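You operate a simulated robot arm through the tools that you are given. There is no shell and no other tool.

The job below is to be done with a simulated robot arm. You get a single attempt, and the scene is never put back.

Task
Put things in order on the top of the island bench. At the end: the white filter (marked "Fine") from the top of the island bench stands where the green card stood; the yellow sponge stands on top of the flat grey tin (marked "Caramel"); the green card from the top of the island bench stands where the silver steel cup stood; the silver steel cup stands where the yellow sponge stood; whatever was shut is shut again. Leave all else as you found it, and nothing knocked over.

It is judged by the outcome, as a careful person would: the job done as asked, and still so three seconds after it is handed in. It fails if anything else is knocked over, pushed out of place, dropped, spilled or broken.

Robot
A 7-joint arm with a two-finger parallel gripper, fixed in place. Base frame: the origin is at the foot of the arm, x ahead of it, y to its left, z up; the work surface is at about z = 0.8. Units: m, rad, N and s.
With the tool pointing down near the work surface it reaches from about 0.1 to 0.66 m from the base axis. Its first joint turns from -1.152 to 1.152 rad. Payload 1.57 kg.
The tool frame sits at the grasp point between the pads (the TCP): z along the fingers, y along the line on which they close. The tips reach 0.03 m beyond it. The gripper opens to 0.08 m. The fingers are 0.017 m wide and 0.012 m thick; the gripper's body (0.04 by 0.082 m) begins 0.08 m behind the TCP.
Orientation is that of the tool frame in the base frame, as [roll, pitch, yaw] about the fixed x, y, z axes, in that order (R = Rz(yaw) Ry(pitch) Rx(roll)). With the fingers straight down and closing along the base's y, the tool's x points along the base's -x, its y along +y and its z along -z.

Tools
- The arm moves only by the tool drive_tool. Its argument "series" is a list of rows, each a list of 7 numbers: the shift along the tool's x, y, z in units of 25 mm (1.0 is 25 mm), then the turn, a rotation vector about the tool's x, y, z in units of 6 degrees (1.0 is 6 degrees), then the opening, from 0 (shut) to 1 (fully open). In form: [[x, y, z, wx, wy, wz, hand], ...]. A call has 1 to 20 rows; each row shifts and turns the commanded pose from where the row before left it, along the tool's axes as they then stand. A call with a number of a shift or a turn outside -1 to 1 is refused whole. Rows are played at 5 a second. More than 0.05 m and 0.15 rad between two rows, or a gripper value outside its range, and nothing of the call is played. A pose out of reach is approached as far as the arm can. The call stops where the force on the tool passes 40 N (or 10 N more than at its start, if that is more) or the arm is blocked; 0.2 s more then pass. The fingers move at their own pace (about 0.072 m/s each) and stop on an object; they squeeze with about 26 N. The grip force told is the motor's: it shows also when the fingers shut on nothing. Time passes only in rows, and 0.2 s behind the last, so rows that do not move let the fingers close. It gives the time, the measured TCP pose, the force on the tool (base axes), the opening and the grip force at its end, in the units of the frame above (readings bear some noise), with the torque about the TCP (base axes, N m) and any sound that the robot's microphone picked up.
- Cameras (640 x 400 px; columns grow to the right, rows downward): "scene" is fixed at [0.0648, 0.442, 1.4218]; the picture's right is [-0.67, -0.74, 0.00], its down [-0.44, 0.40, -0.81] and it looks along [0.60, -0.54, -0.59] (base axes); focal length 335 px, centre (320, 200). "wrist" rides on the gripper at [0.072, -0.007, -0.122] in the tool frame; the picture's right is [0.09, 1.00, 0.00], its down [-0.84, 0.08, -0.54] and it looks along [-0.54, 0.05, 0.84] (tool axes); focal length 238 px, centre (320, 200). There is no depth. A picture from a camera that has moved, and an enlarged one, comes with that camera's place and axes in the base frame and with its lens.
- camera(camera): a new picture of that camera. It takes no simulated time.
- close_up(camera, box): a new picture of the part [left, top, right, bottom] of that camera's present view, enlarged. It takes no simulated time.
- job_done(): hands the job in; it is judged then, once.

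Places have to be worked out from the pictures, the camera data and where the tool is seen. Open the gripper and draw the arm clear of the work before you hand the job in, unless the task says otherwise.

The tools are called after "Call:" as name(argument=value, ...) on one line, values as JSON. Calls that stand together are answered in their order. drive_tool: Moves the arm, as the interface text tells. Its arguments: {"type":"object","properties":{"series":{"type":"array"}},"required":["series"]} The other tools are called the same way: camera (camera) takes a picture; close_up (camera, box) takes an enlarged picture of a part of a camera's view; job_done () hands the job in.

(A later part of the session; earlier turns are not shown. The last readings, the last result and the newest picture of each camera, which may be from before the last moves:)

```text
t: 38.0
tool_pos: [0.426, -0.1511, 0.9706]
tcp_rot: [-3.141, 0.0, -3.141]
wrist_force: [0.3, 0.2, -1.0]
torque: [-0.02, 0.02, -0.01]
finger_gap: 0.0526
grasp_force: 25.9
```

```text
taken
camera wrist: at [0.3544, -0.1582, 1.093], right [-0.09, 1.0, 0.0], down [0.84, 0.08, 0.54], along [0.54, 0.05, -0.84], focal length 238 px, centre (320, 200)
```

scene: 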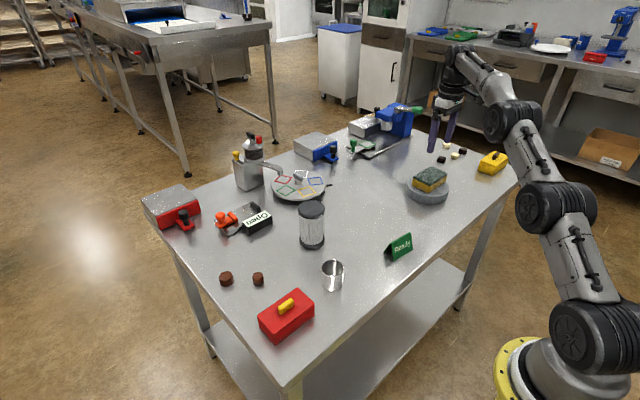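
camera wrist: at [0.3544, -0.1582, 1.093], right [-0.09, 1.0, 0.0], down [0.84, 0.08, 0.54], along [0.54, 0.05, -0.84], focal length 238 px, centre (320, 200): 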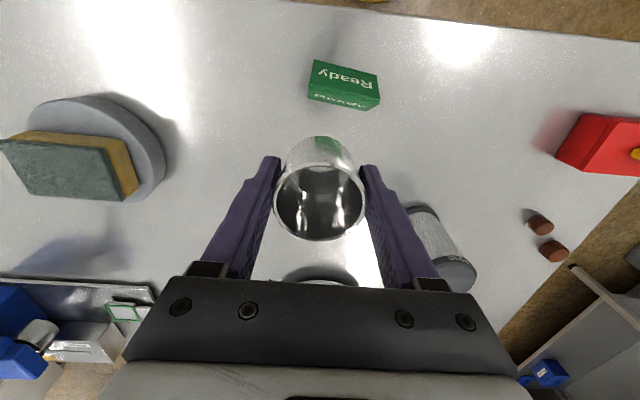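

The cup is held firmly. From here the wrist camera looks almost straight down on the card, so I'll enlarge that for measuring.

Call:
close_up(camera="wrist", box=[280, 40, 408, 120])

Call:
drive_tool(series=[[-0.5, 0, 0, 0, 0, 0, 0], [-0.9, 0, 0, 0, 0, 0, 0], [-0.9, 0, 0, 0, 0, 0, 0], [-0.9, 0, 0, 0, 0, 0, 0], [-0.9, 0, 0, 0, 0, 0, 0], [-0.9, 0, 0, 0, 0, 0, 0], [-0.9, 0, 0, 0, 0, 0, 0], [-0.6, 0, 0, 0, 0, 0, 0], [0, 0, 0, 0, 0, 0, 0], [0, 0, 0, 0, 0, 0, 0]])

Call:
camera(camera="wrist")

Call:
camera(camera="scene")

```text
5.00 times, centred on (344, 80) of wrist
camera zoom: at [0.3544, -0.1582, 1.093], right [-0.09, 1.0, 0.0], down [0.84, 0.08, 0.54], along [0.54, 0.05, -0.84], focal length 1192 px, centre (200, 800)
```

zoom: 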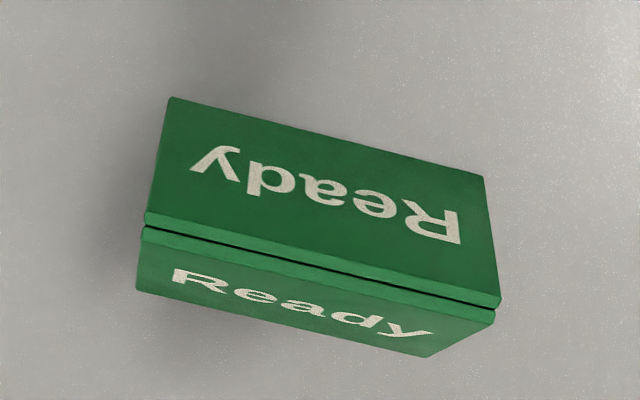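

```text
t: 40.2
tool_pos: [0.5878, -0.15, 0.9706]
tcp_rot: [3.141, 0.002, 3.141]
wrist_force: [-0.2, 0.6, 0.1]
torque: [-0.01, -0.03, 0.02]
finger_gap: 0.0526
grasp_force: 25.9
```

```text
taken
camera wrist: at [0.5165, -0.1585, 1.0934], right [-0.09, 1.0, 0.0], down [0.84, 0.08, 0.54], along [0.54, 0.05, -0.84], focal length 238 px, centre (320, 200)
```

wrist: 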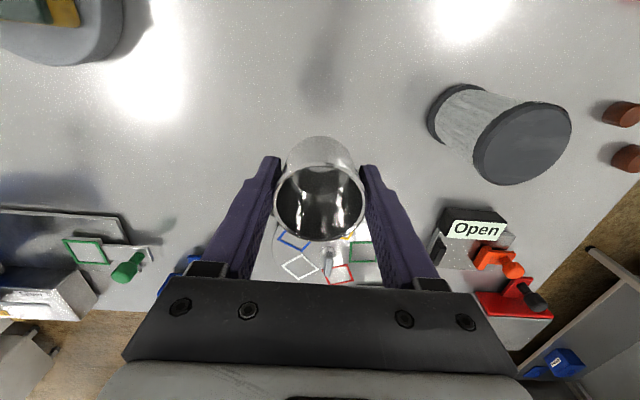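

```text
taken
```

scene: 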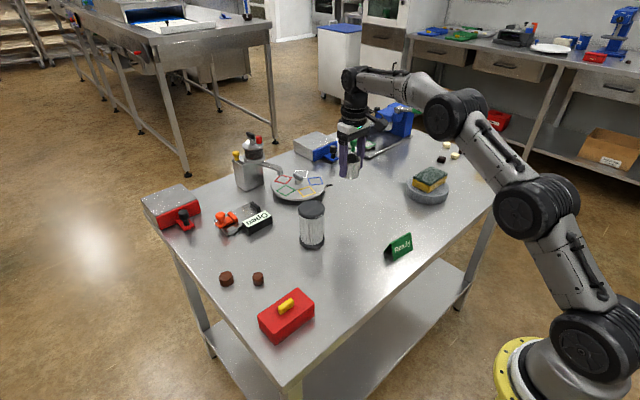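

The card's centre is about (0.390, -0.131), its length 0.070 m and its height about 0.043 m, with its ridge turned about 7° from the y axis. The cup is now above the sponge's old place, so I'll lower it.

Call:
drive_tool(series=[[-0.04, 0, 0.6, 0, 0, 0, 0], [0, 0, 0.9, 0, 0, 0, 0], [0, 0, 0.9, 0, 0, 0, 0], [0, 0, 0.9, 0, 0, 0, 0], [0, 0, 0.8, 0, 0, 0, 0], [0, 0, 0.5, 0, 0, 0, 0], [0, 0, 0.3, 0, 0, 0, 0], [0, 0, 0, 0, 0, 0, 0], [0, 0, 0, 0, 0, 0, 0]])

Call:
close_up(camera="scene", box=[300, 160, 400, 222])

```text
t: 42.2
tool_pos: [0.5894, -0.1501, 0.8479]
tcp_rot: [-3.141, 0.002, 3.142]
wrist_force: [0.1, -0.3, -1.0]
torque: [0.0, -0.03, 0.03]
finger_gap: 0.053
grasp_force: 26.0
```

```text
6.40 times, centred on (350, 191) of scene
camera zoom: at [0.0648, 0.442, 1.4218], right [-0.67, -0.74, 0.0], down [-0.44, 0.4, -0.81], along [0.6, -0.54, -0.59], focal length 2147 px, centre (128, 258)
```

zoom: 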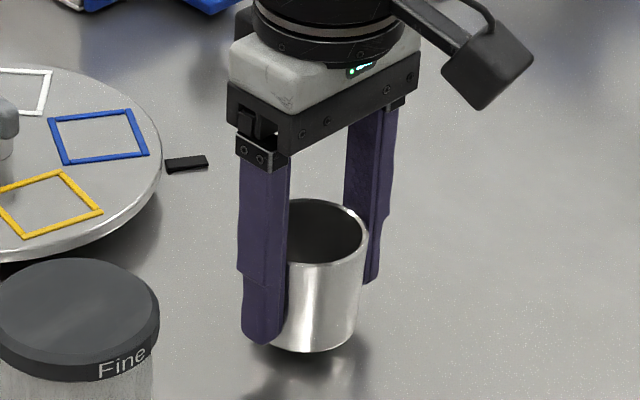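

The cup is about 7 mm above the bench and on target at (0.589, -0.150). I'll lower it in small steps.

Call:
drive_tool(series=[[0, 0, 0.1, 0, 0, 0, 0], [0, 0, 0.1, 0, 0, 0, 0], [0, 0, 0, 0, 0, 0, 0]])

```text
t: 43.0
tool_pos: [0.5893, -0.1509, 0.8429]
tcp_rot: [3.141, -0.001, 3.141]
wrist_force: [0.2, 0.3, -0.3]
torque: [-0.01, 0.01, 0.02]
finger_gap: 0.0528
grasp_force: 25.7
```

Call:
drive_tool(series=[[0, 0, 0.05, 0, 0, 0, 0], [0, 0, 0.05, 0, 0, 0, 0], [0, 0, 0, 0, 0, 0, 0]])

```text
t: 43.8
tool_pos: [0.5905, -0.1519, 0.8418]
tcp_rot: [3.14, 0.002, 3.141]
wrist_force: [-0.7, 0.3, 1.5]
torque: [-0.03, 0.04, -0.03]
finger_gap: 0.0526
grasp_force: 25.7
```

There is slight contact at 1.5 N. One more half-millimetre step will confirm it.

Call:
drive_tool(series=[[0, 0, 0.03, 0, 0, 0, 0], [0, 0, 0, 0, 0, 0, 0]])

```text
t: 44.4
tool_pos: [0.5887, -0.1501, 0.8404]
tcp_rot: [-3.141, 0.001, 3.141]
wrist_force: [-1.7, -0.5, 6.0]
torque: [-0.09, 0.09, 0.0]
finger_gap: 0.053
grasp_force: 26.1
```

The cup is down on the bench, with 6 N of contact force. I'll open the fingers.

Call:
drive_tool(series=[[0, 0, 0, 0, 0, 0, 0.8], [0, 0, 0, 0, 0, 0, 1], [0, 0, 0, 0, 0, 0, 1], [0, 0, 0, 0, 0, 0, 1]])

Call:
camera(camera="wrist")

Call:
close_up(camera="scene", box=[300, 160, 400, 222])

```text
t: 45.4
tool_pos: [0.59, -0.1501, 0.8387]
tcp_rot: [3.141, -0.001, 3.141]
wrist_force: [-0.2, 0.7, 0.0]
torque: [0.02, 0.0, -0.01]
finger_gap: 0.0803
grasp_force: 0.1
```

```text
taken
camera wrist: at [0.5177, -0.1584, 0.9624], right [-0.09, 1.0, 0.0], down [0.84, 0.08, 0.54], along [0.54, 0.05, -0.84], focal length 238 px, centre (320, 200)
```

wrist: 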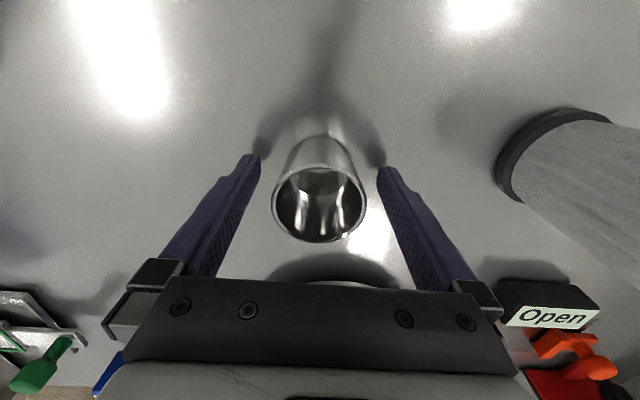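

```text
6.40 times, centred on (350, 191) of scene
camera zoom: at [0.0648, 0.442, 1.4218], right [-0.67, -0.74, 0.0], down [-0.44, 0.4, -0.81], along [0.6, -0.54, -0.59], focal length 2147 px, centre (128, 258)
```

zoom: 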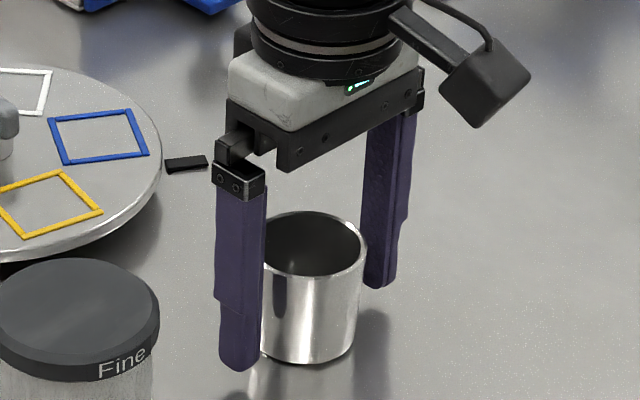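

The cup stands upright in the sponge's old place. I'll rise and go over to the card, turning about 7° to line up with its ridge.

Call:
drive_tool(series=[[0, 0, -0.4, 0, 0, 0, 1], [0, 0, -1, 0, 0, 0, 1], [0, 0, -1, 0, 0, 0, 1], [0, 0, -1, 0, 0, 0, 1], [0, 0, -1, 0, 0, 0, 1], [0, 0, -1, 0, 0, 0, 1], [1, 0.1, 0, 0, 0, 0, 1], [1, 0.1, 0, 0, 0, 0, 1], [1, 0.1, 0, 0, 0, 0, 1], [1, 0.1, 0, 0, 0, 0, 1], [1, 0.1, 0, 0, 0, 0, 1], [1, 0.1, 0, 0, 0, 0, 1], [1, 0.1, 0, 0, 0, 0, 1], [1, 0.06, 0, 0, 0, 0, 1], [0, 0, 0, 0, 0, 1, 1], [0, 0, 0, 0, 0, 0.2, 1], [0, 0, 0, 0, 0, 0, 1], [0, 0, 0, 0, 0, 0, 1]])

Call:
camera(camera="wrist")

Call:
close_up(camera="wrist", box=[240, 70, 400, 170])

Call:
close_up(camera="scene", box=[300, 140, 480, 260])

```text
t: 49.2
tool_pos: [0.3891, -0.1307, 0.974]
tcp_rot: [3.141, 0.0, 3.016]
wrist_force: [1.0, -0.4, 0.1]
torque: [0.0, -0.01, 0.02]
finger_gap: 0.0799
grasp_force: 0.0
```

```text
taken
camera wrist: at [0.3172, -0.1305, 1.0973], right [0.03, 1.0, 0.0], down [0.84, -0.03, 0.54], along [0.54, -0.02, -0.84], focal length 238 px, centre (320, 200)
```

wrist: 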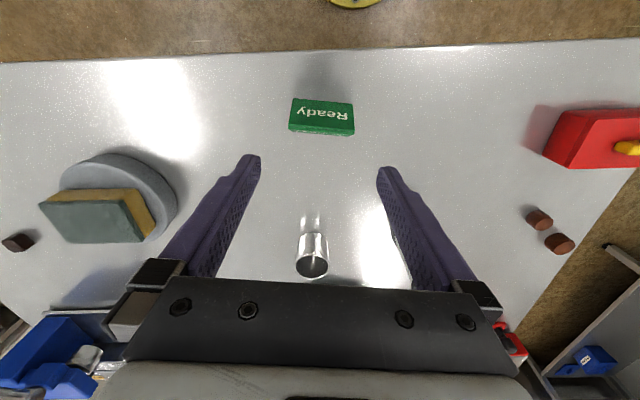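

```text
4.00 times, centred on (320, 120) of wrist
camera zoom: at [0.3172, -0.1305, 1.0973], right [0.03, 1.0, 0.0], down [0.84, -0.03, 0.54], along [0.54, -0.02, -0.84], focal length 953 px, centre (320, 520)
```

zoom: 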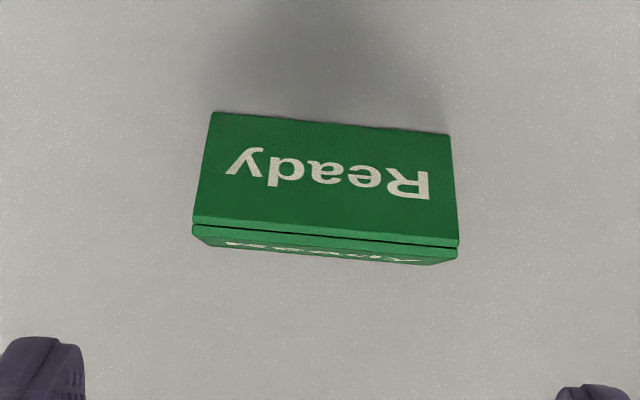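

```text
3.33 times, centred on (390, 200) of scene
camera zoom: at [0.0648, 0.442, 1.4218], right [-0.67, -0.74, 0.0], down [-0.44, 0.4, -0.81], along [0.6, -0.54, -0.59], focal length 1118 px, centre (87, 200)
```

zoom: 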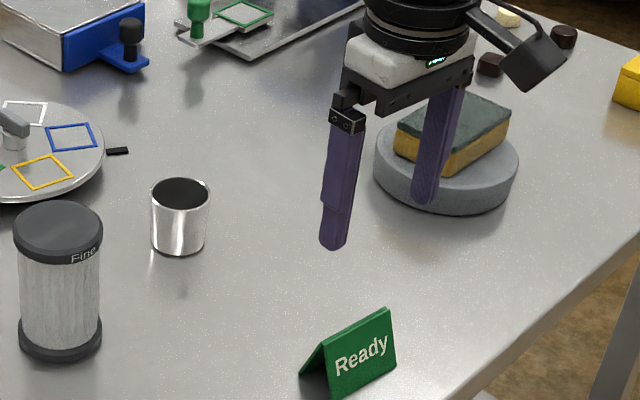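

The card's centre is (0.390, -0.131) and the tool is at (0.389, -0.131) with matching yaw. I'll lower partway and recheck, because there is only about 4–5 mm clearance at each end.

Call:
drive_tool(series=[[-0.04, 0, 0.6, 0, 0, 0, 1], [0, 0, 0.9, 0, 0, 0, 1], [0, 0, 0.9, 0, 0, 0, 1], [0, 0, 0.6, 0, 0, 0, 1], [0, 0, 0, 0, 0, 0, 1], [0, 0, 0, 0, 0, 0, 1]])

Call:
camera(camera="wrist")

Call:
close_up(camera="wrist", box=[220, 80, 420, 205])

Call:
close_up(camera="scene", box=[350, 180, 450, 270])

```text
t: 50.6
tool_pos: [0.3912, -0.1313, 0.8993]
tcp_rot: [-3.141, -0.001, 3.015]
wrist_force: [-0.4, -0.6, -0.2]
torque: [-0.04, -0.02, -0.01]
finger_gap: 0.08
grasp_force: 0.1
```

```text
taken
camera wrist: at [0.3185, -0.1303, 1.0212], right [0.03, 1.0, 0.0], down [0.84, -0.03, 0.54], along [0.54, -0.02, -0.84], focal length 238 px, centre (320, 200)
```

wrist: 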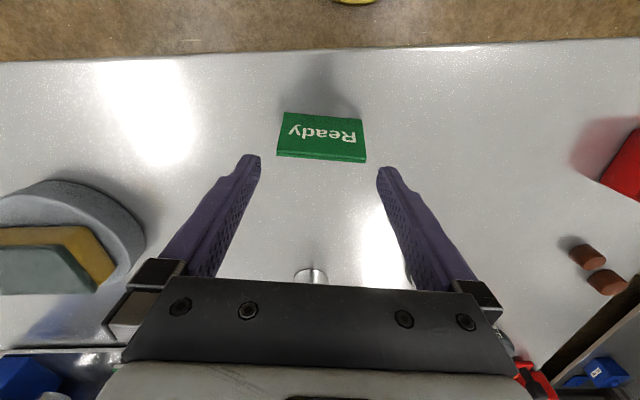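

```text
3.20 times, centred on (320, 142) of wrist
camera zoom: at [0.3185, -0.1303, 1.0212], right [0.03, 1.0, 0.0], down [0.84, -0.03, 0.54], along [0.54, -0.02, -0.84], focal length 763 px, centre (320, 384)
```

zoom: 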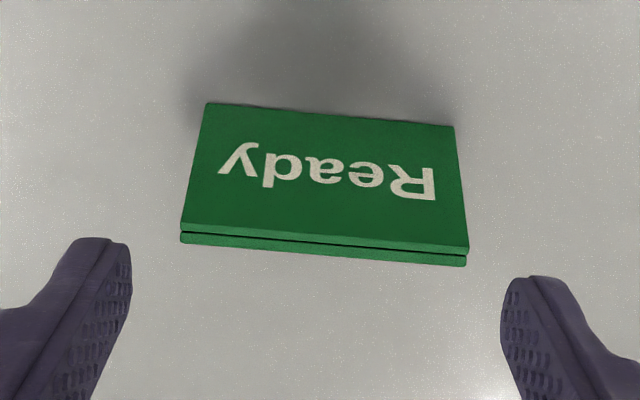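

```text
4.44 times, centred on (400, 225) of scene
camera zoom: at [0.0648, 0.442, 1.4218], right [-0.67, -0.74, 0.0], down [-0.44, 0.4, -0.81], along [0.6, -0.54, -0.59], focal length 1491 px, centre (-36, 89)
```

zoom: 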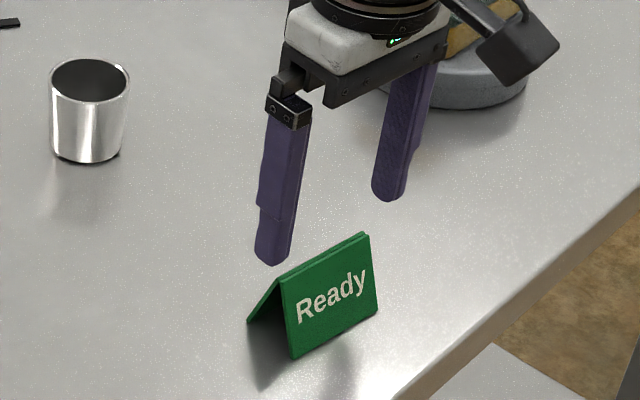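

Ridge centre reads (0.391, -0.131) and the tool sits right over it. I'll descend with the fingers passing the card's two ends.

Call:
drive_tool(series=[[0, 0, 0.5, 0, 0, 0, 1], [0, 0, 0.5, 0, 0, 0, 1], [0, 0, 0, 0, 0, 0, 1]])

Call:
close_up(camera="wrist", box=[220, 80, 420, 205])

Call:
close_up(camera="scene", box=[370, 210, 430, 260])

```text
t: 51.4
tool_pos: [0.3901, -0.1311, 0.8735]
tcp_rot: [3.142, 0.002, 3.016]
wrist_force: [1.0, -0.1, -0.2]
torque: [0.01, 0.0, -0.02]
finger_gap: 0.0802
grasp_force: 0.2
```

```text
3.20 times, centred on (320, 142) of wrist
camera zoom: at [0.3186, -0.1302, 0.9968], right [0.03, 1.0, 0.0], down [0.84, -0.03, 0.54], along [0.54, -0.02, -0.84], focal length 763 px, centre (320, 384)
```

zoom: 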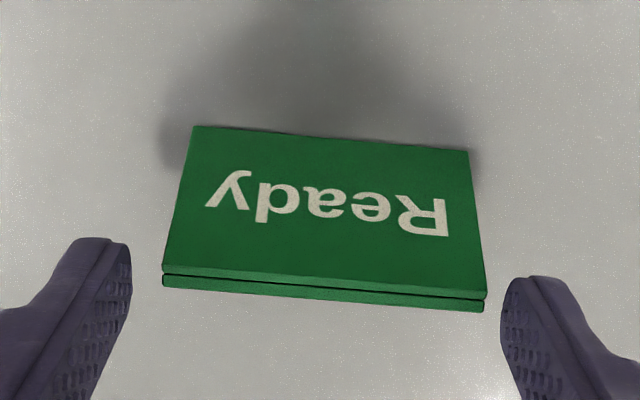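

```text
8.00 times, centred on (400, 235) of scene
camera zoom: at [0.0648, 0.442, 1.4218], right [-0.67, -0.74, 0.0], down [-0.44, 0.4, -0.81], along [0.6, -0.54, -0.59], focal length 2683 px, centre (-320, -80)
```

zoom: 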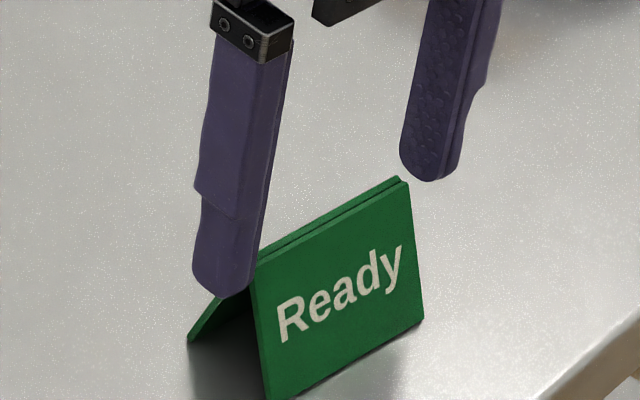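

The tips are now level with the ridge. The gaps look like roughly 6.5 mm on the left and 3 mm on the right, so I'll shift about 1.6 mm right and then descend.

Call:
drive_tool(series=[[0, 0.065, 0, 0, 0, 0, 1], [0, 0, 0.4, 0, 0, 0, 1], [0, 0, 0.4, 0, 0, 0, 1], [0, 0, 0.4, 0, 0, 0, 1], [0, 0, 0.1, 0, 0, 0, 1], [0, 0, 0, 0, 0, 0, 1]])

Call:
close_up(camera="wrist", box=[220, 120, 420, 245])

Call:
close_up(camera="scene", box=[370, 210, 430, 260])

```text
t: 52.8
tool_pos: [0.3915, -0.1295, 0.842]
tcp_rot: [3.141, 0.001, 3.016]
wrist_force: [0.9, -0.3, 0.4]
torque: [-0.04, 0.01, 0.02]
finger_gap: 0.0802
grasp_force: 0.1
```

```text
3.20 times, centred on (320, 182) of wrist
camera zoom: at [0.3187, -0.1285, 0.9647], right [0.03, 1.0, 0.0], down [0.84, -0.03, 0.54], along [0.54, -0.02, -0.84], focal length 763 px, centre (320, 256)
```

zoom: 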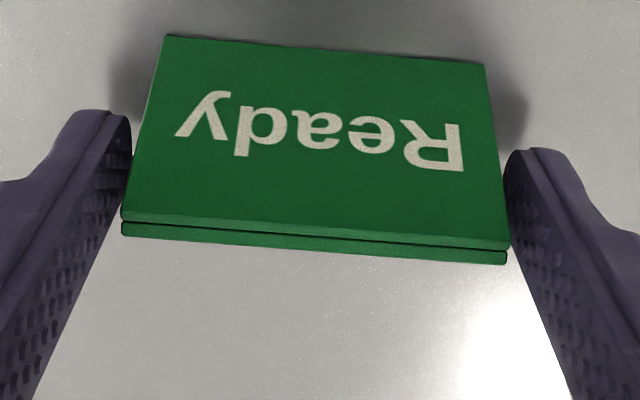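

```text
8.00 times, centred on (400, 235) of scene
camera zoom: at [0.0648, 0.442, 1.4218], right [-0.67, -0.74, 0.0], down [-0.44, 0.4, -0.81], along [0.6, -0.54, -0.59], focal length 2683 px, centre (-320, -80)
```

zoom: 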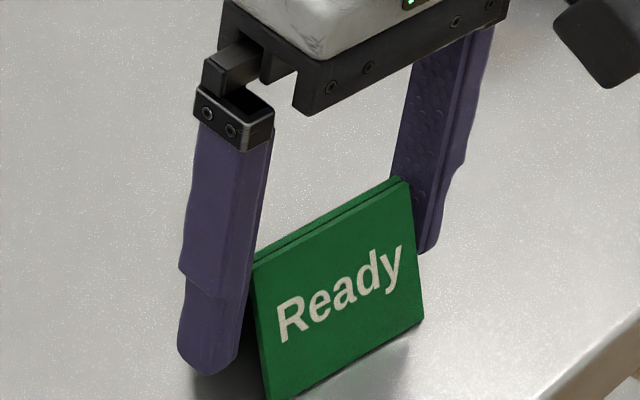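

The card sits evenly between the fingers, and I'll close gently.

Call:
drive_tool(series=[[0, 0, 0, 0, 0, 0, 0.92], [0, 0, 0, 0, 0, 0, 0.86], [0, 0, 0, 0, 0, 0, 0], [0, 0, 0, 0, 0, 0, 0], [0, 0, 0, 0, 0, 0, 0]])

Call:
close_up(camera="wrist", box=[220, 120, 420, 245])

Call:
close_up(camera="scene", box=[370, 210, 430, 260])

```text
t: 54.0
tool_pos: [0.3916, -0.1292, 0.8418]
tcp_rot: [3.141, -0.001, 3.017]
wrist_force: [0.1, -0.8, 0.4]
torque: [-0.02, -0.02, 0.01]
finger_gap: 0.0689
grasp_force: 25.8
```

```text
3.20 times, centred on (320, 182) of wrist
camera zoom: at [0.3187, -0.1285, 0.9648], right [0.03, 1.0, 0.0], down [0.84, -0.03, 0.54], along [0.54, -0.02, -0.84], focal length 763 px, centre (320, 256)
```

zoom: 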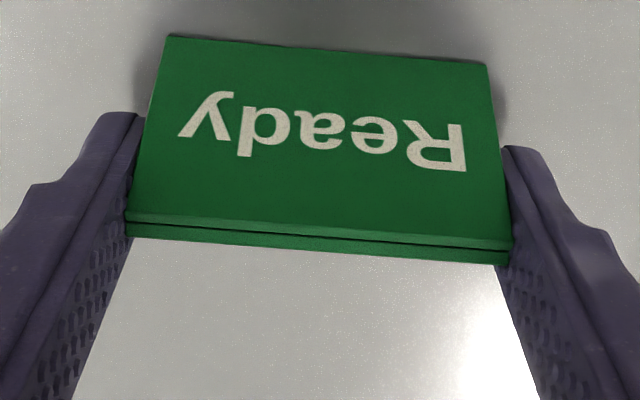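

```text
8.00 times, centred on (400, 235) of scene
camera zoom: at [0.0648, 0.442, 1.4218], right [-0.67, -0.74, 0.0], down [-0.44, 0.4, -0.81], along [0.6, -0.54, -0.59], focal length 2683 px, centre (-320, -80)
```

zoom: 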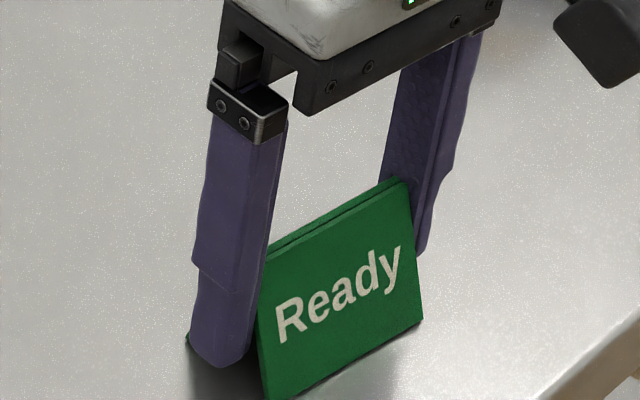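

Gripped at 0.069 m, which is the card's length. I'll lift a little and check that it hangs straight.

Call:
drive_tool(series=[[0, 0, -0.2, 0, 0, 0, 0], [0, 0, -0.5, 0, 0, 0, 0], [0, 0, -0.5, 0, 0, 0, 0], [0, 0, 0, 0, 0, 0, 0]])

Call:
close_up(camera="wrist", box=[220, 120, 420, 245])

Call:
close_up(camera="scene", box=[370, 190, 430, 240])

```text
t: 55.0
tool_pos: [0.392, -0.1307, 0.8716]
tcp_rot: [-3.141, -0.002, 3.016]
wrist_force: [0.3, -0.9, 0.7]
torque: [-0.01, 0.02, -0.03]
finger_gap: 0.0686
grasp_force: 26.2
```

```text
3.20 times, centred on (320, 182) of wrist
camera zoom: at [0.319, -0.1289, 0.9951], right [0.03, 1.0, 0.0], down [0.84, -0.03, 0.54], along [0.54, -0.02, -0.84], focal length 763 px, centre (320, 256)
```

zoom: 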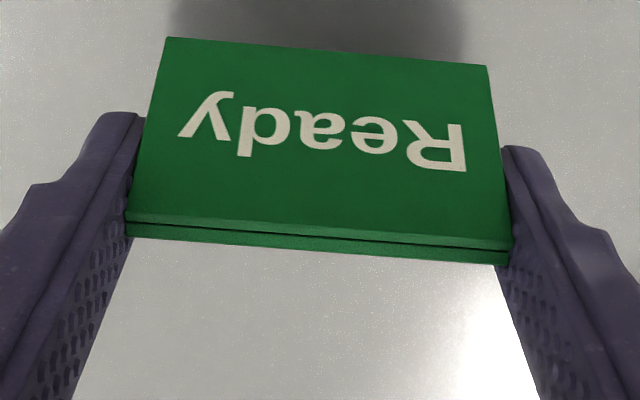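

```text
8.00 times, centred on (400, 215) of scene
camera zoom: at [0.0648, 0.442, 1.4218], right [-0.67, -0.74, 0.0], down [-0.44, 0.4, -0.81], along [0.6, -0.54, -0.59], focal length 2683 px, centre (-320, 80)
```

zoom: 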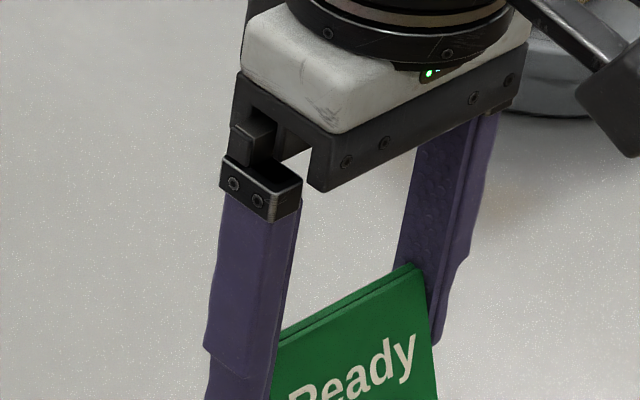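

The card is held level and firm. I'll lift higher and carry it to the cup's old place at about (0.427, 0.069).

Call:
drive_tool(series=[[0, 0, -0.8, 0, 0, 0, 0], [0, 0, -0.8, 0, 0, 0, 0], [0, 0, -0.8, 0, 0, 0, 0], [-0.03, 0.5, 0, 0, 0, 0, 0], [-0.05, 0.9, 0, 0, 0, 0, 0], [-0.05, 0.9, 0, 0, 0, 0, 0], [-0.05, 0.9, 0, 0, 0, 0, 0], [-0.05, 0.9, 0, 0, 0, 0, 0], [-0.05, 0.9, 0, 0, 0, 0, 0], [-0.05, 0.9, 0, 0, 0, 0, 0], [-0.05, 0.9, 0, 0, 0, 0, 0], [-0.05, 0.9, 0, 0, 0, 0, 0], [0, 0.38, 0, 0, 0, 0, 0], [0, 0, 0, 0, 0, 0, 0], [0, 0, 0, 0, 0, 0, 0]])

Call:
camera(camera="wrist")

Call:
camera(camera="scene")

```text
t: 58.2
tool_pos: [0.426, 0.0693, 0.9332]
tcp_rot: [3.14, 0.0, 3.016]
wrist_force: [0.1, -0.8, -0.1]
torque: [0.0, -0.02, -0.01]
finger_gap: 0.0691
grasp_force: 26.5
```

```text
taken
camera wrist: at [0.3541, 0.0706, 1.0548], right [0.03, 1.0, 0.0], down [0.84, -0.03, 0.54], along [0.54, -0.02, -0.84], focal length 238 px, centre (320, 200)
```

wrist: 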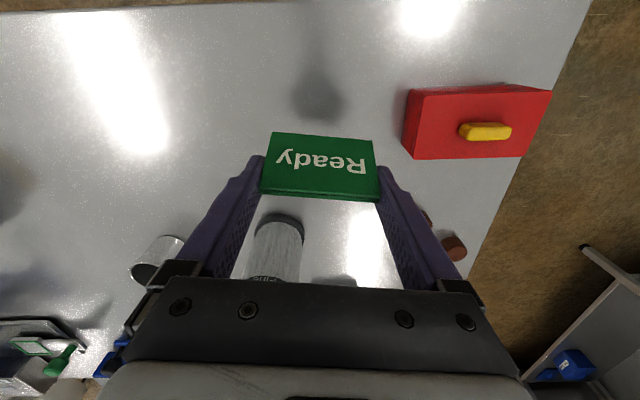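

```text
taken
```

scene: 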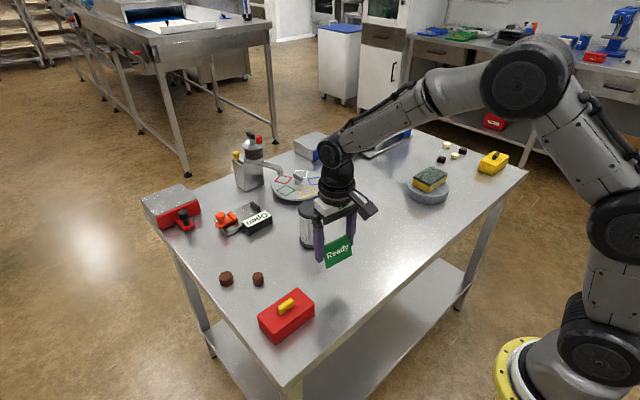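

I'm over the cup's old place. I'll lower most of the way.

Call:
drive_tool(series=[[0, 0, 0.5, 0, 0, 0, 0], [0, 0, 0.8, 0, 0, 0, 0], [0, 0, 0.8, 0, 0, 0, 0], [0, 0, 0.7, 0, 0, 0, 0], [0, 0, 0.4, 0, 0, 0, 0], [0, 0, 0.1, 0, 0, 0, 0], [0, 0, 0, 0, 0, 0, 0], [0, 0, 0, 0, 0, 0, 0]])

Call:
close_up(camera="scene", box=[290, 220, 390, 290])

```text
t: 60.0
tool_pos: [0.4266, 0.0695, 0.8491]
tcp_rot: [-3.141, 0.0, 3.017]
wrist_force: [0.5, 0.8, 0.0]
torque: [0.03, 0.02, -0.01]
finger_gap: 0.0692
grasp_force: 26.4
```

```text
5.71 times, centred on (340, 255) of scene
camera zoom: at [0.0648, 0.442, 1.4218], right [-0.67, -0.74, 0.0], down [-0.44, 0.4, -0.81], along [0.6, -0.54, -0.59], focal length 1917 px, centre (206, -114)
```

zoom: 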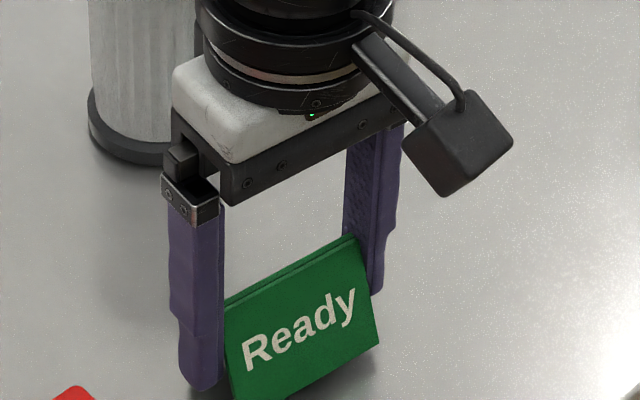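

About 7 mm remain, so I'll take small steps down.

Call:
drive_tool(series=[[0, 0, 0.1, 0, 0, 0, 0], [0, 0, 0.1, 0, 0, 0, 0], [0, 0, 0.04, 0, 0, 0, 0], [0, 0, 0, 0, 0, 0, 0]])

```text
t: 61.0
tool_pos: [0.4266, 0.0693, 0.8436]
tcp_rot: [3.141, 0.001, 3.015]
wrist_force: [0.3, 0.8, -0.2]
torque: [0.01, 0.02, -0.02]
finger_gap: 0.069
grasp_force: 25.8
```

Call:
drive_tool(series=[[0, 0, 0.04, 0, 0, 0, 0], [0, 0, 0.03, 0, 0, 0, 0], [0, 0, 0, 0, 0, 0, 0]])

```text
t: 61.8
tool_pos: [0.4251, 0.0693, 0.8416]
tcp_rot: [-3.141, 0.0, 3.016]
wrist_force: [-0.7, -0.7, 0.3]
torque: [0.0, 0.0, 0.02]
finger_gap: 0.069
grasp_force: 26.0
```

Call:
drive_tool(series=[[0, 0, 0.03, 0, 0, 0, 0], [0, 0, 0, 0, 0, 0, 0]])

Call:
close_up(camera="scene", box=[310, 240, 370, 290])

```text
t: 62.4
tool_pos: [0.4268, 0.0687, 0.8423]
tcp_rot: [3.139, 0.003, 3.016]
wrist_force: [-2.0, -0.9, 5.5]
torque: [-0.01, 0.11, 0.0]
finger_gap: 0.0692
grasp_force: 26.0
```

```text
8.00 times, centred on (340, 265) of scene
camera zoom: at [0.0647, 0.442, 1.4218], right [-0.67, -0.74, 0.0], down [-0.44, 0.4, -0.81], along [0.6, -0.54, -0.59], focal length 2683 px, centre (160, -320)
```

zoom: 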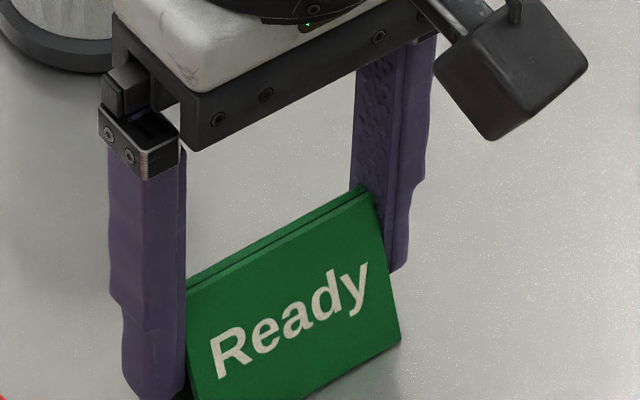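

Contact is at 5.5 N, so the card is down. I'll open the fingers.

Call:
drive_tool(series=[[0, 0, 0, 0, 0, 0, 0.95], [0, 0, 0, 0, 0, 0, 1], [0, 0, 0, 0, 0, 0, 1], [0, 0, 0, 0, 0, 0, 1]])

Call:
close_up(camera="wrist", box=[220, 120, 420, 245])

Call:
close_up(camera="scene", box=[310, 240, 370, 290])

```text
t: 63.4
tool_pos: [0.4266, 0.0688, 0.8419]
tcp_rot: [-3.141, -0.001, 3.015]
wrist_force: [0.3, 0.0, -0.4]
torque: [0.01, 0.01, 0.02]
finger_gap: 0.0802
grasp_force: 0.0
```

```text
3.20 times, centred on (320, 182) of wrist
camera zoom: at [0.3542, 0.0705, 0.9642], right [0.03, 1.0, 0.0], down [0.84, -0.03, 0.54], along [0.54, -0.02, -0.84], focal length 763 px, centre (320, 256)
```

zoom: 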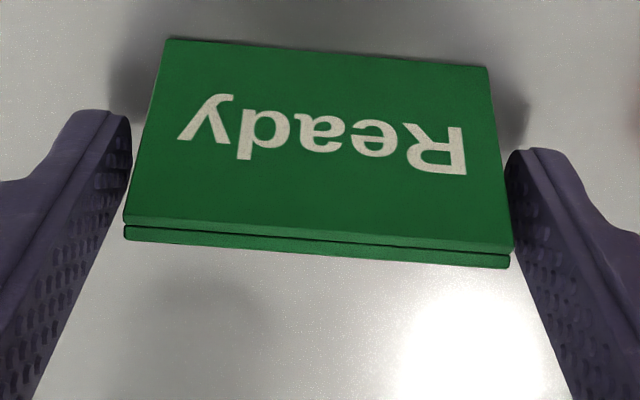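

```text
8.00 times, centred on (340, 265) of scene
camera zoom: at [0.0648, 0.442, 1.4218], right [-0.67, -0.74, 0.0], down [-0.44, 0.4, -0.81], along [0.6, -0.54, -0.59], focal length 2683 px, centre (160, -320)
```

zoom: 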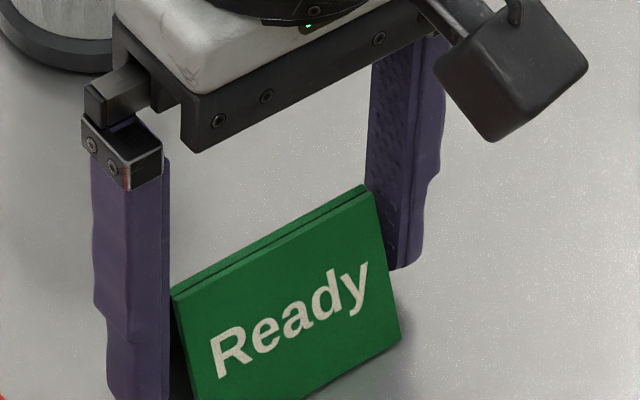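

The card stands free in the cup's old place. I'll rise straight up, turn back to the original heading and move toward the filter, staying high above its top at about 0.92.

Call:
drive_tool(series=[[0, 0, -0.4, 0, 0, 0, 1], [0, 0, -0.8, 0, 0, 0, 1], [0, 0, -1, 0, 0, 0, 1], [0, 0, -1, 0, 0, 0, 1], [0, 0, -1, 0, 0, 0, 1], [0, 0, -1, 0, 0, 0, 1], [0, 0, -1, 0, 0, 0, 1], [0, 0, -1, 0, 0, 0, 1], [0, 0, -0.5, 0, 0, -1, 1], [0, 0, 0, 0, 0, -0.2, 1], [-0.87, -0.38, 0, 0, 0, 0, 1], [-0.87, -0.38, 0, 0, 0, 0, 1], [-0.87, -0.38, 0, 0, 0, 0, 1], [-0.87, -0.38, 0, 0, 0, 0, 1], [-0.87, -0.38, 0, 0, 0, 0, 1], [-0.87, -0.38, 0, 0, 0, 0, 1], [0, 0, 0, 0, 0, 0, 1], [0, 0, 0, 0, 0, 0, 1]])

Call:
camera(camera="wrist")

Call:
close_up(camera="wrist", box=[240, 70, 400, 170])

Call:
camera(camera="scene")

Call:
close_up(camera="scene", box=[270, 180, 370, 290])

```text
t: 67.2
tool_pos: [0.5579, 0.0127, 1.0346]
tcp_rot: [3.14, 0.0, 3.141]
wrist_force: [-0.6, 0.3, -0.4]
torque: [0.02, -0.02, 0.0]
finger_gap: 0.08
grasp_force: 0.1
```

```text
taken
camera wrist: at [0.4857, 0.0046, 1.1567], right [-0.09, 1.0, 0.0], down [0.84, 0.08, 0.54], along [0.54, 0.05, -0.84], focal length 238 px, centre (320, 200)
```

wrist: 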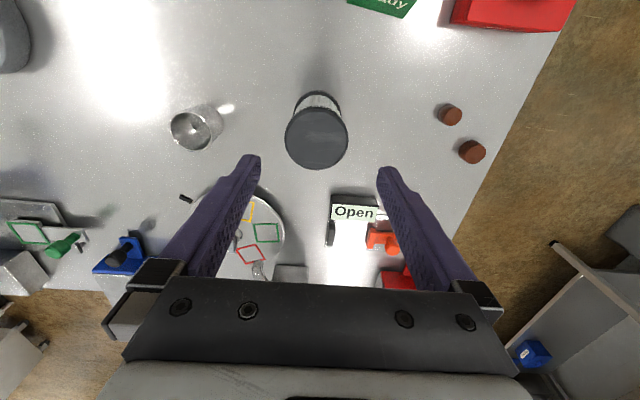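

```text
4.00 times, centred on (320, 120) of wrist
camera zoom: at [0.4857, 0.0046, 1.1567], right [-0.09, 1.0, 0.0], down [0.84, 0.08, 0.54], along [0.54, 0.05, -0.84], focal length 953 px, centre (320, 520)
```

zoom: 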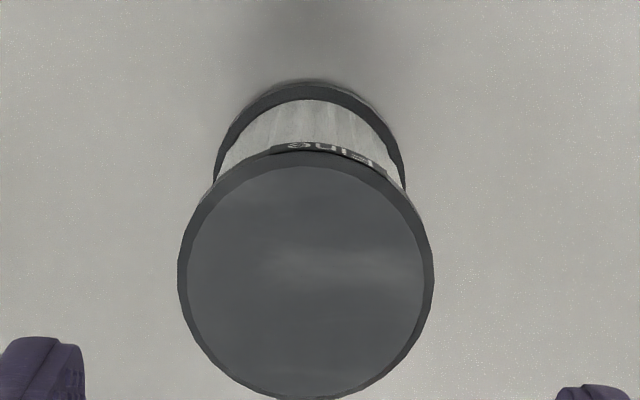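

```text
taken
```

scene: 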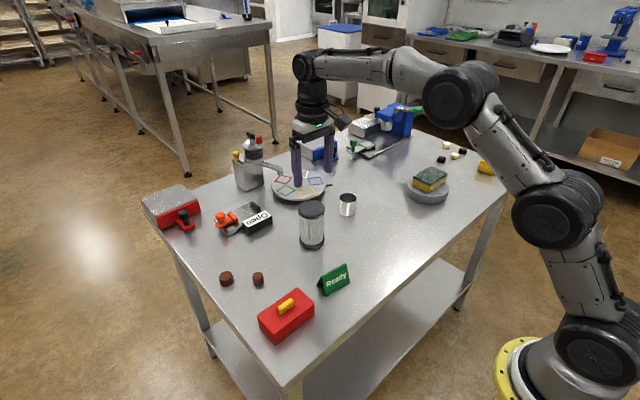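

```text
3.64 times, centred on (320, 235) of scene
camera zoom: at [0.0648, 0.442, 1.4218], right [-0.67, -0.74, 0.0], down [-0.44, 0.4, -0.81], along [0.6, -0.54, -0.59], focal length 1220 px, centre (320, 73)
```

zoom: 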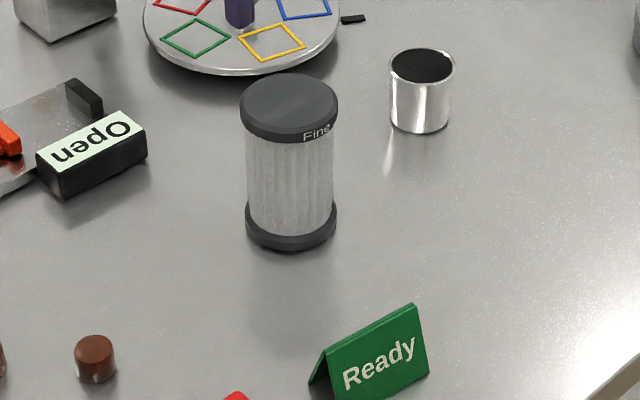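

The filter is about 0.067 m wide at its caps and 0.112 m tall, centred near (0.566, 0.008). I'll align and lower until the tips are just above its top, then check centring.

Call:
drive_tool(series=[[-0.32, -0.19, 0.5, 0, 0, 0, 1], [0, 0, 0.8, 0, 0, 0, 1], [0, 0, 0.8, 0, 0, 0, 1], [0, 0, 0.6, 0, 0, 0, 1], [0, 0, 0, 0, 0, 0, 1], [0, 0, 0, 0, 0, 0, 1]])

Call:
camera(camera="wrist")

Call:
close_up(camera="scene", box=[260, 130, 380, 255])

```text
t: 68.6
tool_pos: [0.5654, 0.0068, 0.9658]
tcp_rot: [-3.141, -0.001, 3.142]
wrist_force: [0.2, 0.4, 0.0]
torque: [-0.04, 0.0, 0.01]
finger_gap: 0.0801
grasp_force: 0.1
```

```text
taken
camera wrist: at [0.4934, -0.0004, 1.089], right [-0.09, 1.0, 0.0], down [0.84, 0.08, 0.54], along [0.54, 0.05, -0.84], focal length 238 px, centre (320, 200)
```

wrist: 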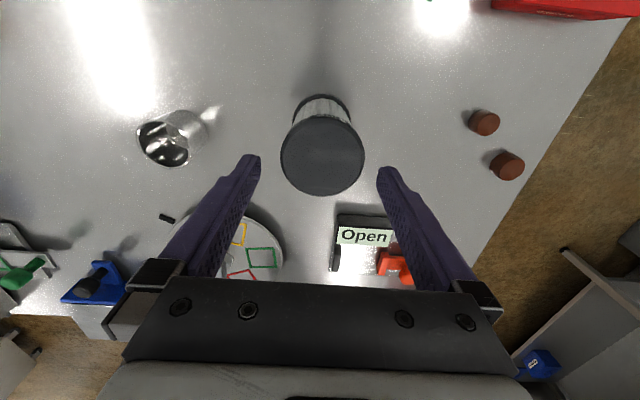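

```text
3.20 times, centred on (320, 192) of scene
camera zoom: at [0.0648, 0.442, 1.4218], right [-0.67, -0.74, 0.0], down [-0.44, 0.4, -0.81], along [0.6, -0.54, -0.59], focal length 1073 px, centre (320, 224)
```

zoom: 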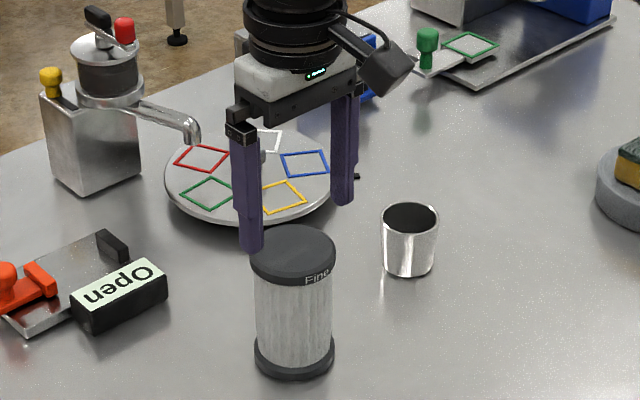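

The cap centre is within 1.5 mm of the tool axis, and I'll make that small correction. Then I'll descend around the filter to z of about 0.862, which leaves the gripper body clear of its top.

Call:
drive_tool(series=[[0.04, 0.06, 0, 0, 0, 0, 1], [0, 0, 0.5, 0, 0, 0, 1], [0, 0, 0.6, 0, 0, 0, 1], [0, 0, 0.6, 0, 0, 0, 1], [0, 0, 0, 0, 0, 0, 1]])

Call:
camera(camera="wrist")

Call:
close_up(camera="scene", box=[260, 150, 380, 255])

```text
t: 69.8
tool_pos: [0.5649, 0.0095, 0.9218]
tcp_rot: [3.141, -0.001, -3.141]
wrist_force: [-0.2, 0.1, 1.0]
torque: [-0.02, 0.02, 0.03]
finger_gap: 0.0801
grasp_force: 0.1
```

```text
taken
camera wrist: at [0.4923, 0.0011, 1.0458], right [-0.09, 1.0, 0.0], down [0.84, 0.08, 0.54], along [0.54, 0.05, -0.84], focal length 238 px, centre (320, 200)
```

wrist: 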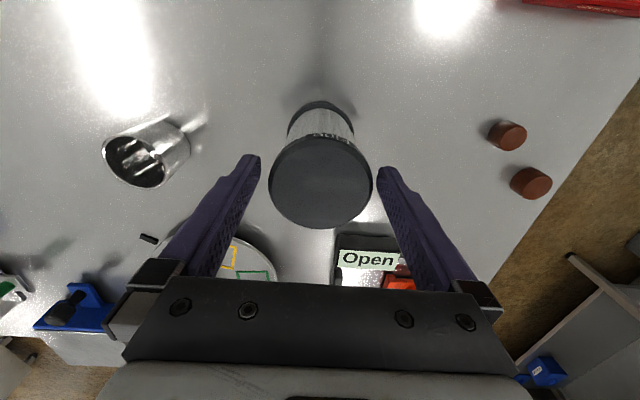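

```text
3.81 times, centred on (320, 202) of scene
camera zoom: at [0.0648, 0.442, 1.4218], right [-0.67, -0.74, 0.0], down [-0.44, 0.4, -0.81], along [0.6, -0.54, -0.59], focal length 1278 px, centre (320, 190)
```

zoom: 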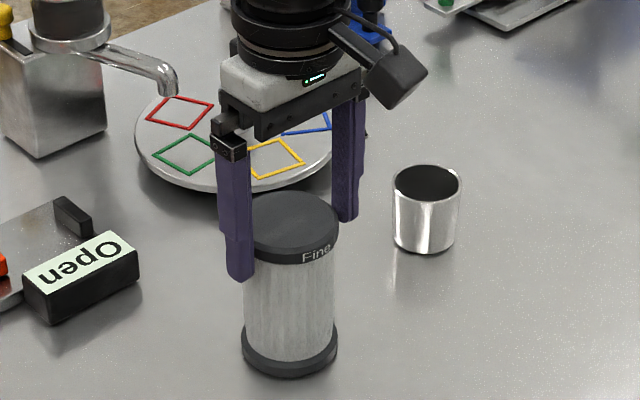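

The cap is centred between the fingers with about 7 mm on each side. I'll continue down to grip height.

Call:
drive_tool(series=[[0, 0, 0.6, 0, 0, 0, 1], [0, 0, 0.6, 0, 0, 0, 1], [0, 0, 0.6, 0, 0, 0, 1], [0, 0, 0.6, 0, 0, 0, 1], [0, 0, 0, 0, 0, 0, 1], [0, 0, 0, 0, 0, 0, 1]])

Call:
close_up(camera="scene", box=[260, 150, 380, 255])

Call:
camera(camera="wrist")

```text
t: 71.2
tool_pos: [0.565, 0.009, 0.8639]
tcp_rot: [-3.139, 0.001, -3.141]
wrist_force: [-0.1, 0.7, -0.4]
torque: [-0.03, 0.01, 0.0]
finger_gap: 0.0801
grasp_force: 0.0
```

```text
3.81 times, centred on (320, 202) of scene
camera zoom: at [0.0648, 0.442, 1.4218], right [-0.67, -0.74, 0.0], down [-0.44, 0.4, -0.81], along [0.6, -0.54, -0.59], focal length 1278 px, centre (320, 190)
```

zoom: 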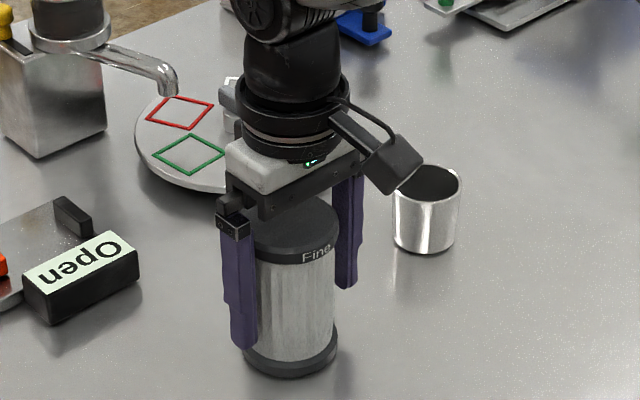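

```text
taken
camera wrist: at [0.4925, 0.0006, 0.9865], right [-0.09, 1.0, 0.0], down [0.84, 0.08, 0.54], along [0.54, 0.05, -0.84], focal length 238 px, centre (320, 200)
```

wrist: 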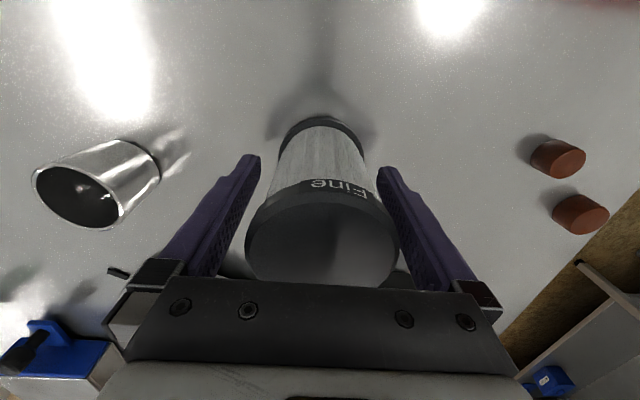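

The fingers straddle the filter evenly with the palm clear of its top, so I'll close.

Call:
drive_tool(series=[[0, 0, 0, 0, 0, 0, 0.9], [0, 0, 0, 0, 0, 0, 0.82], [0, 0, 0, 0, 0, 0, 0], [0, 0, 0, 0, 0, 0, 0], [0, 0, 0, 0, 0, 0, 0]])

Call:
camera(camera="wrist")

Call:
close_up(camera="scene", box=[270, 180, 350, 255])

```text
t: 72.4
tool_pos: [0.5649, 0.0091, 0.8639]
tcp_rot: [-3.14, 0.0, 3.141]
wrist_force: [0.2, 0.0, 0.2]
torque: [0.02, -0.01, 0.04]
finger_gap: 0.067
grasp_force: 26.1
```

```text
taken
camera wrist: at [0.4925, 0.0006, 0.9867], right [-0.09, 1.0, 0.0], down [0.84, 0.08, 0.54], along [0.54, 0.05, -0.84], focal length 238 px, centre (320, 200)
```

wrist: 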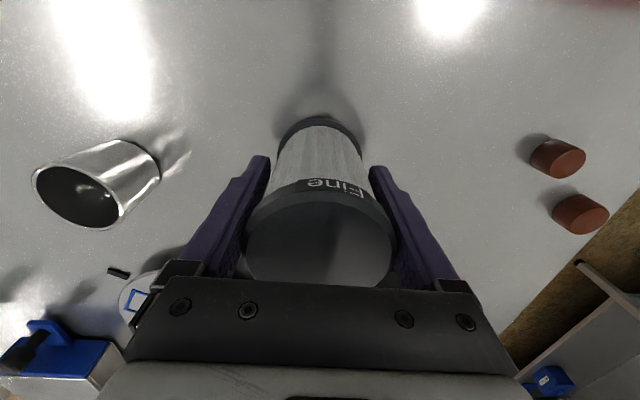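

```text
5.33 times, centred on (310, 218) of scene
camera zoom: at [0.0648, 0.4421, 1.4218], right [-0.67, -0.74, 0.0], down [-0.44, 0.4, -0.81], along [0.6, -0.54, -0.59], focal length 1789 px, centre (373, 107)
```

zoom: 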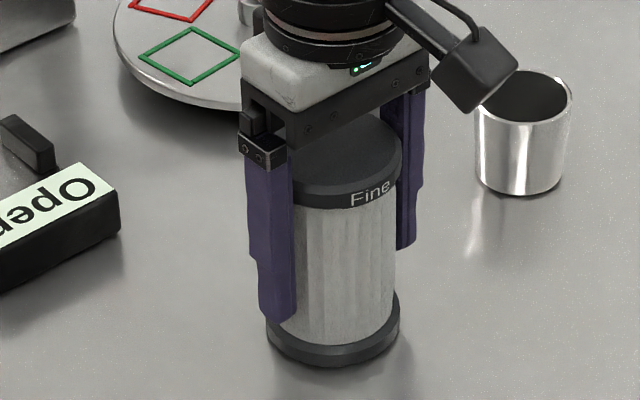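

Gripped on the 0.067 m cap with 26 N. I'll lift slightly and check it hangs straight.

Call:
drive_tool(series=[[0, 0, -0.2, 0, 0, 0, 0], [0, 0, -0.4, 0, 0, 0, 0], [0, 0, -0.4, 0, 0, 0, 0], [0, 0, 0, 0, 0, 0, 0], [0, 0, 0, 0, 0, 0, 0]])

Call:
camera(camera="wrist")

Call:
close_up(camera="scene", box=[270, 180, 350, 255])

```text
t: 73.6
tool_pos: [0.5659, 0.0094, 0.8897]
tcp_rot: [3.14, -0.001, 3.141]
wrist_force: [0.4, -0.5, -1.3]
torque: [0.01, 0.01, 0.01]
finger_gap: 0.067
grasp_force: 25.9
```

```text
taken
camera wrist: at [0.4928, 0.0004, 1.0119], right [-0.09, 1.0, 0.0], down [0.84, 0.08, 0.54], along [0.54, 0.05, -0.84], focal length 238 px, centre (320, 200)
```

wrist: 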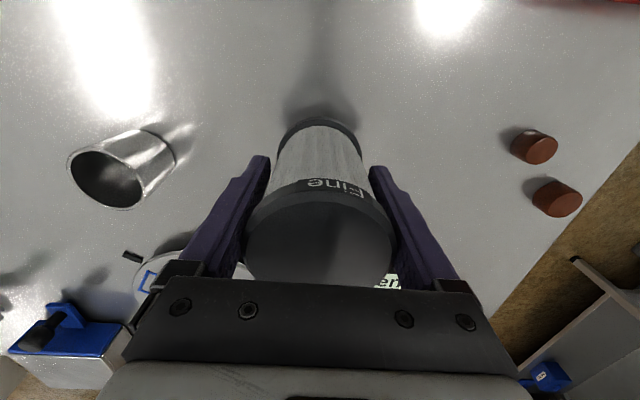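

```text
5.33 times, centred on (310, 218) of scene
camera zoom: at [0.0648, 0.442, 1.4218], right [-0.67, -0.74, 0.0], down [-0.44, 0.4, -0.81], along [0.6, -0.54, -0.59], focal length 1789 px, centre (373, 107)
```

zoom: 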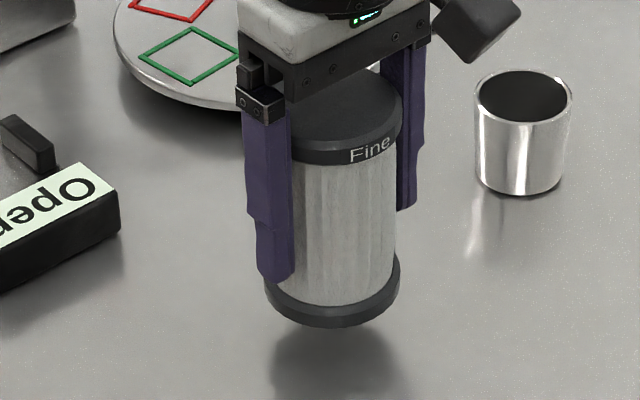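

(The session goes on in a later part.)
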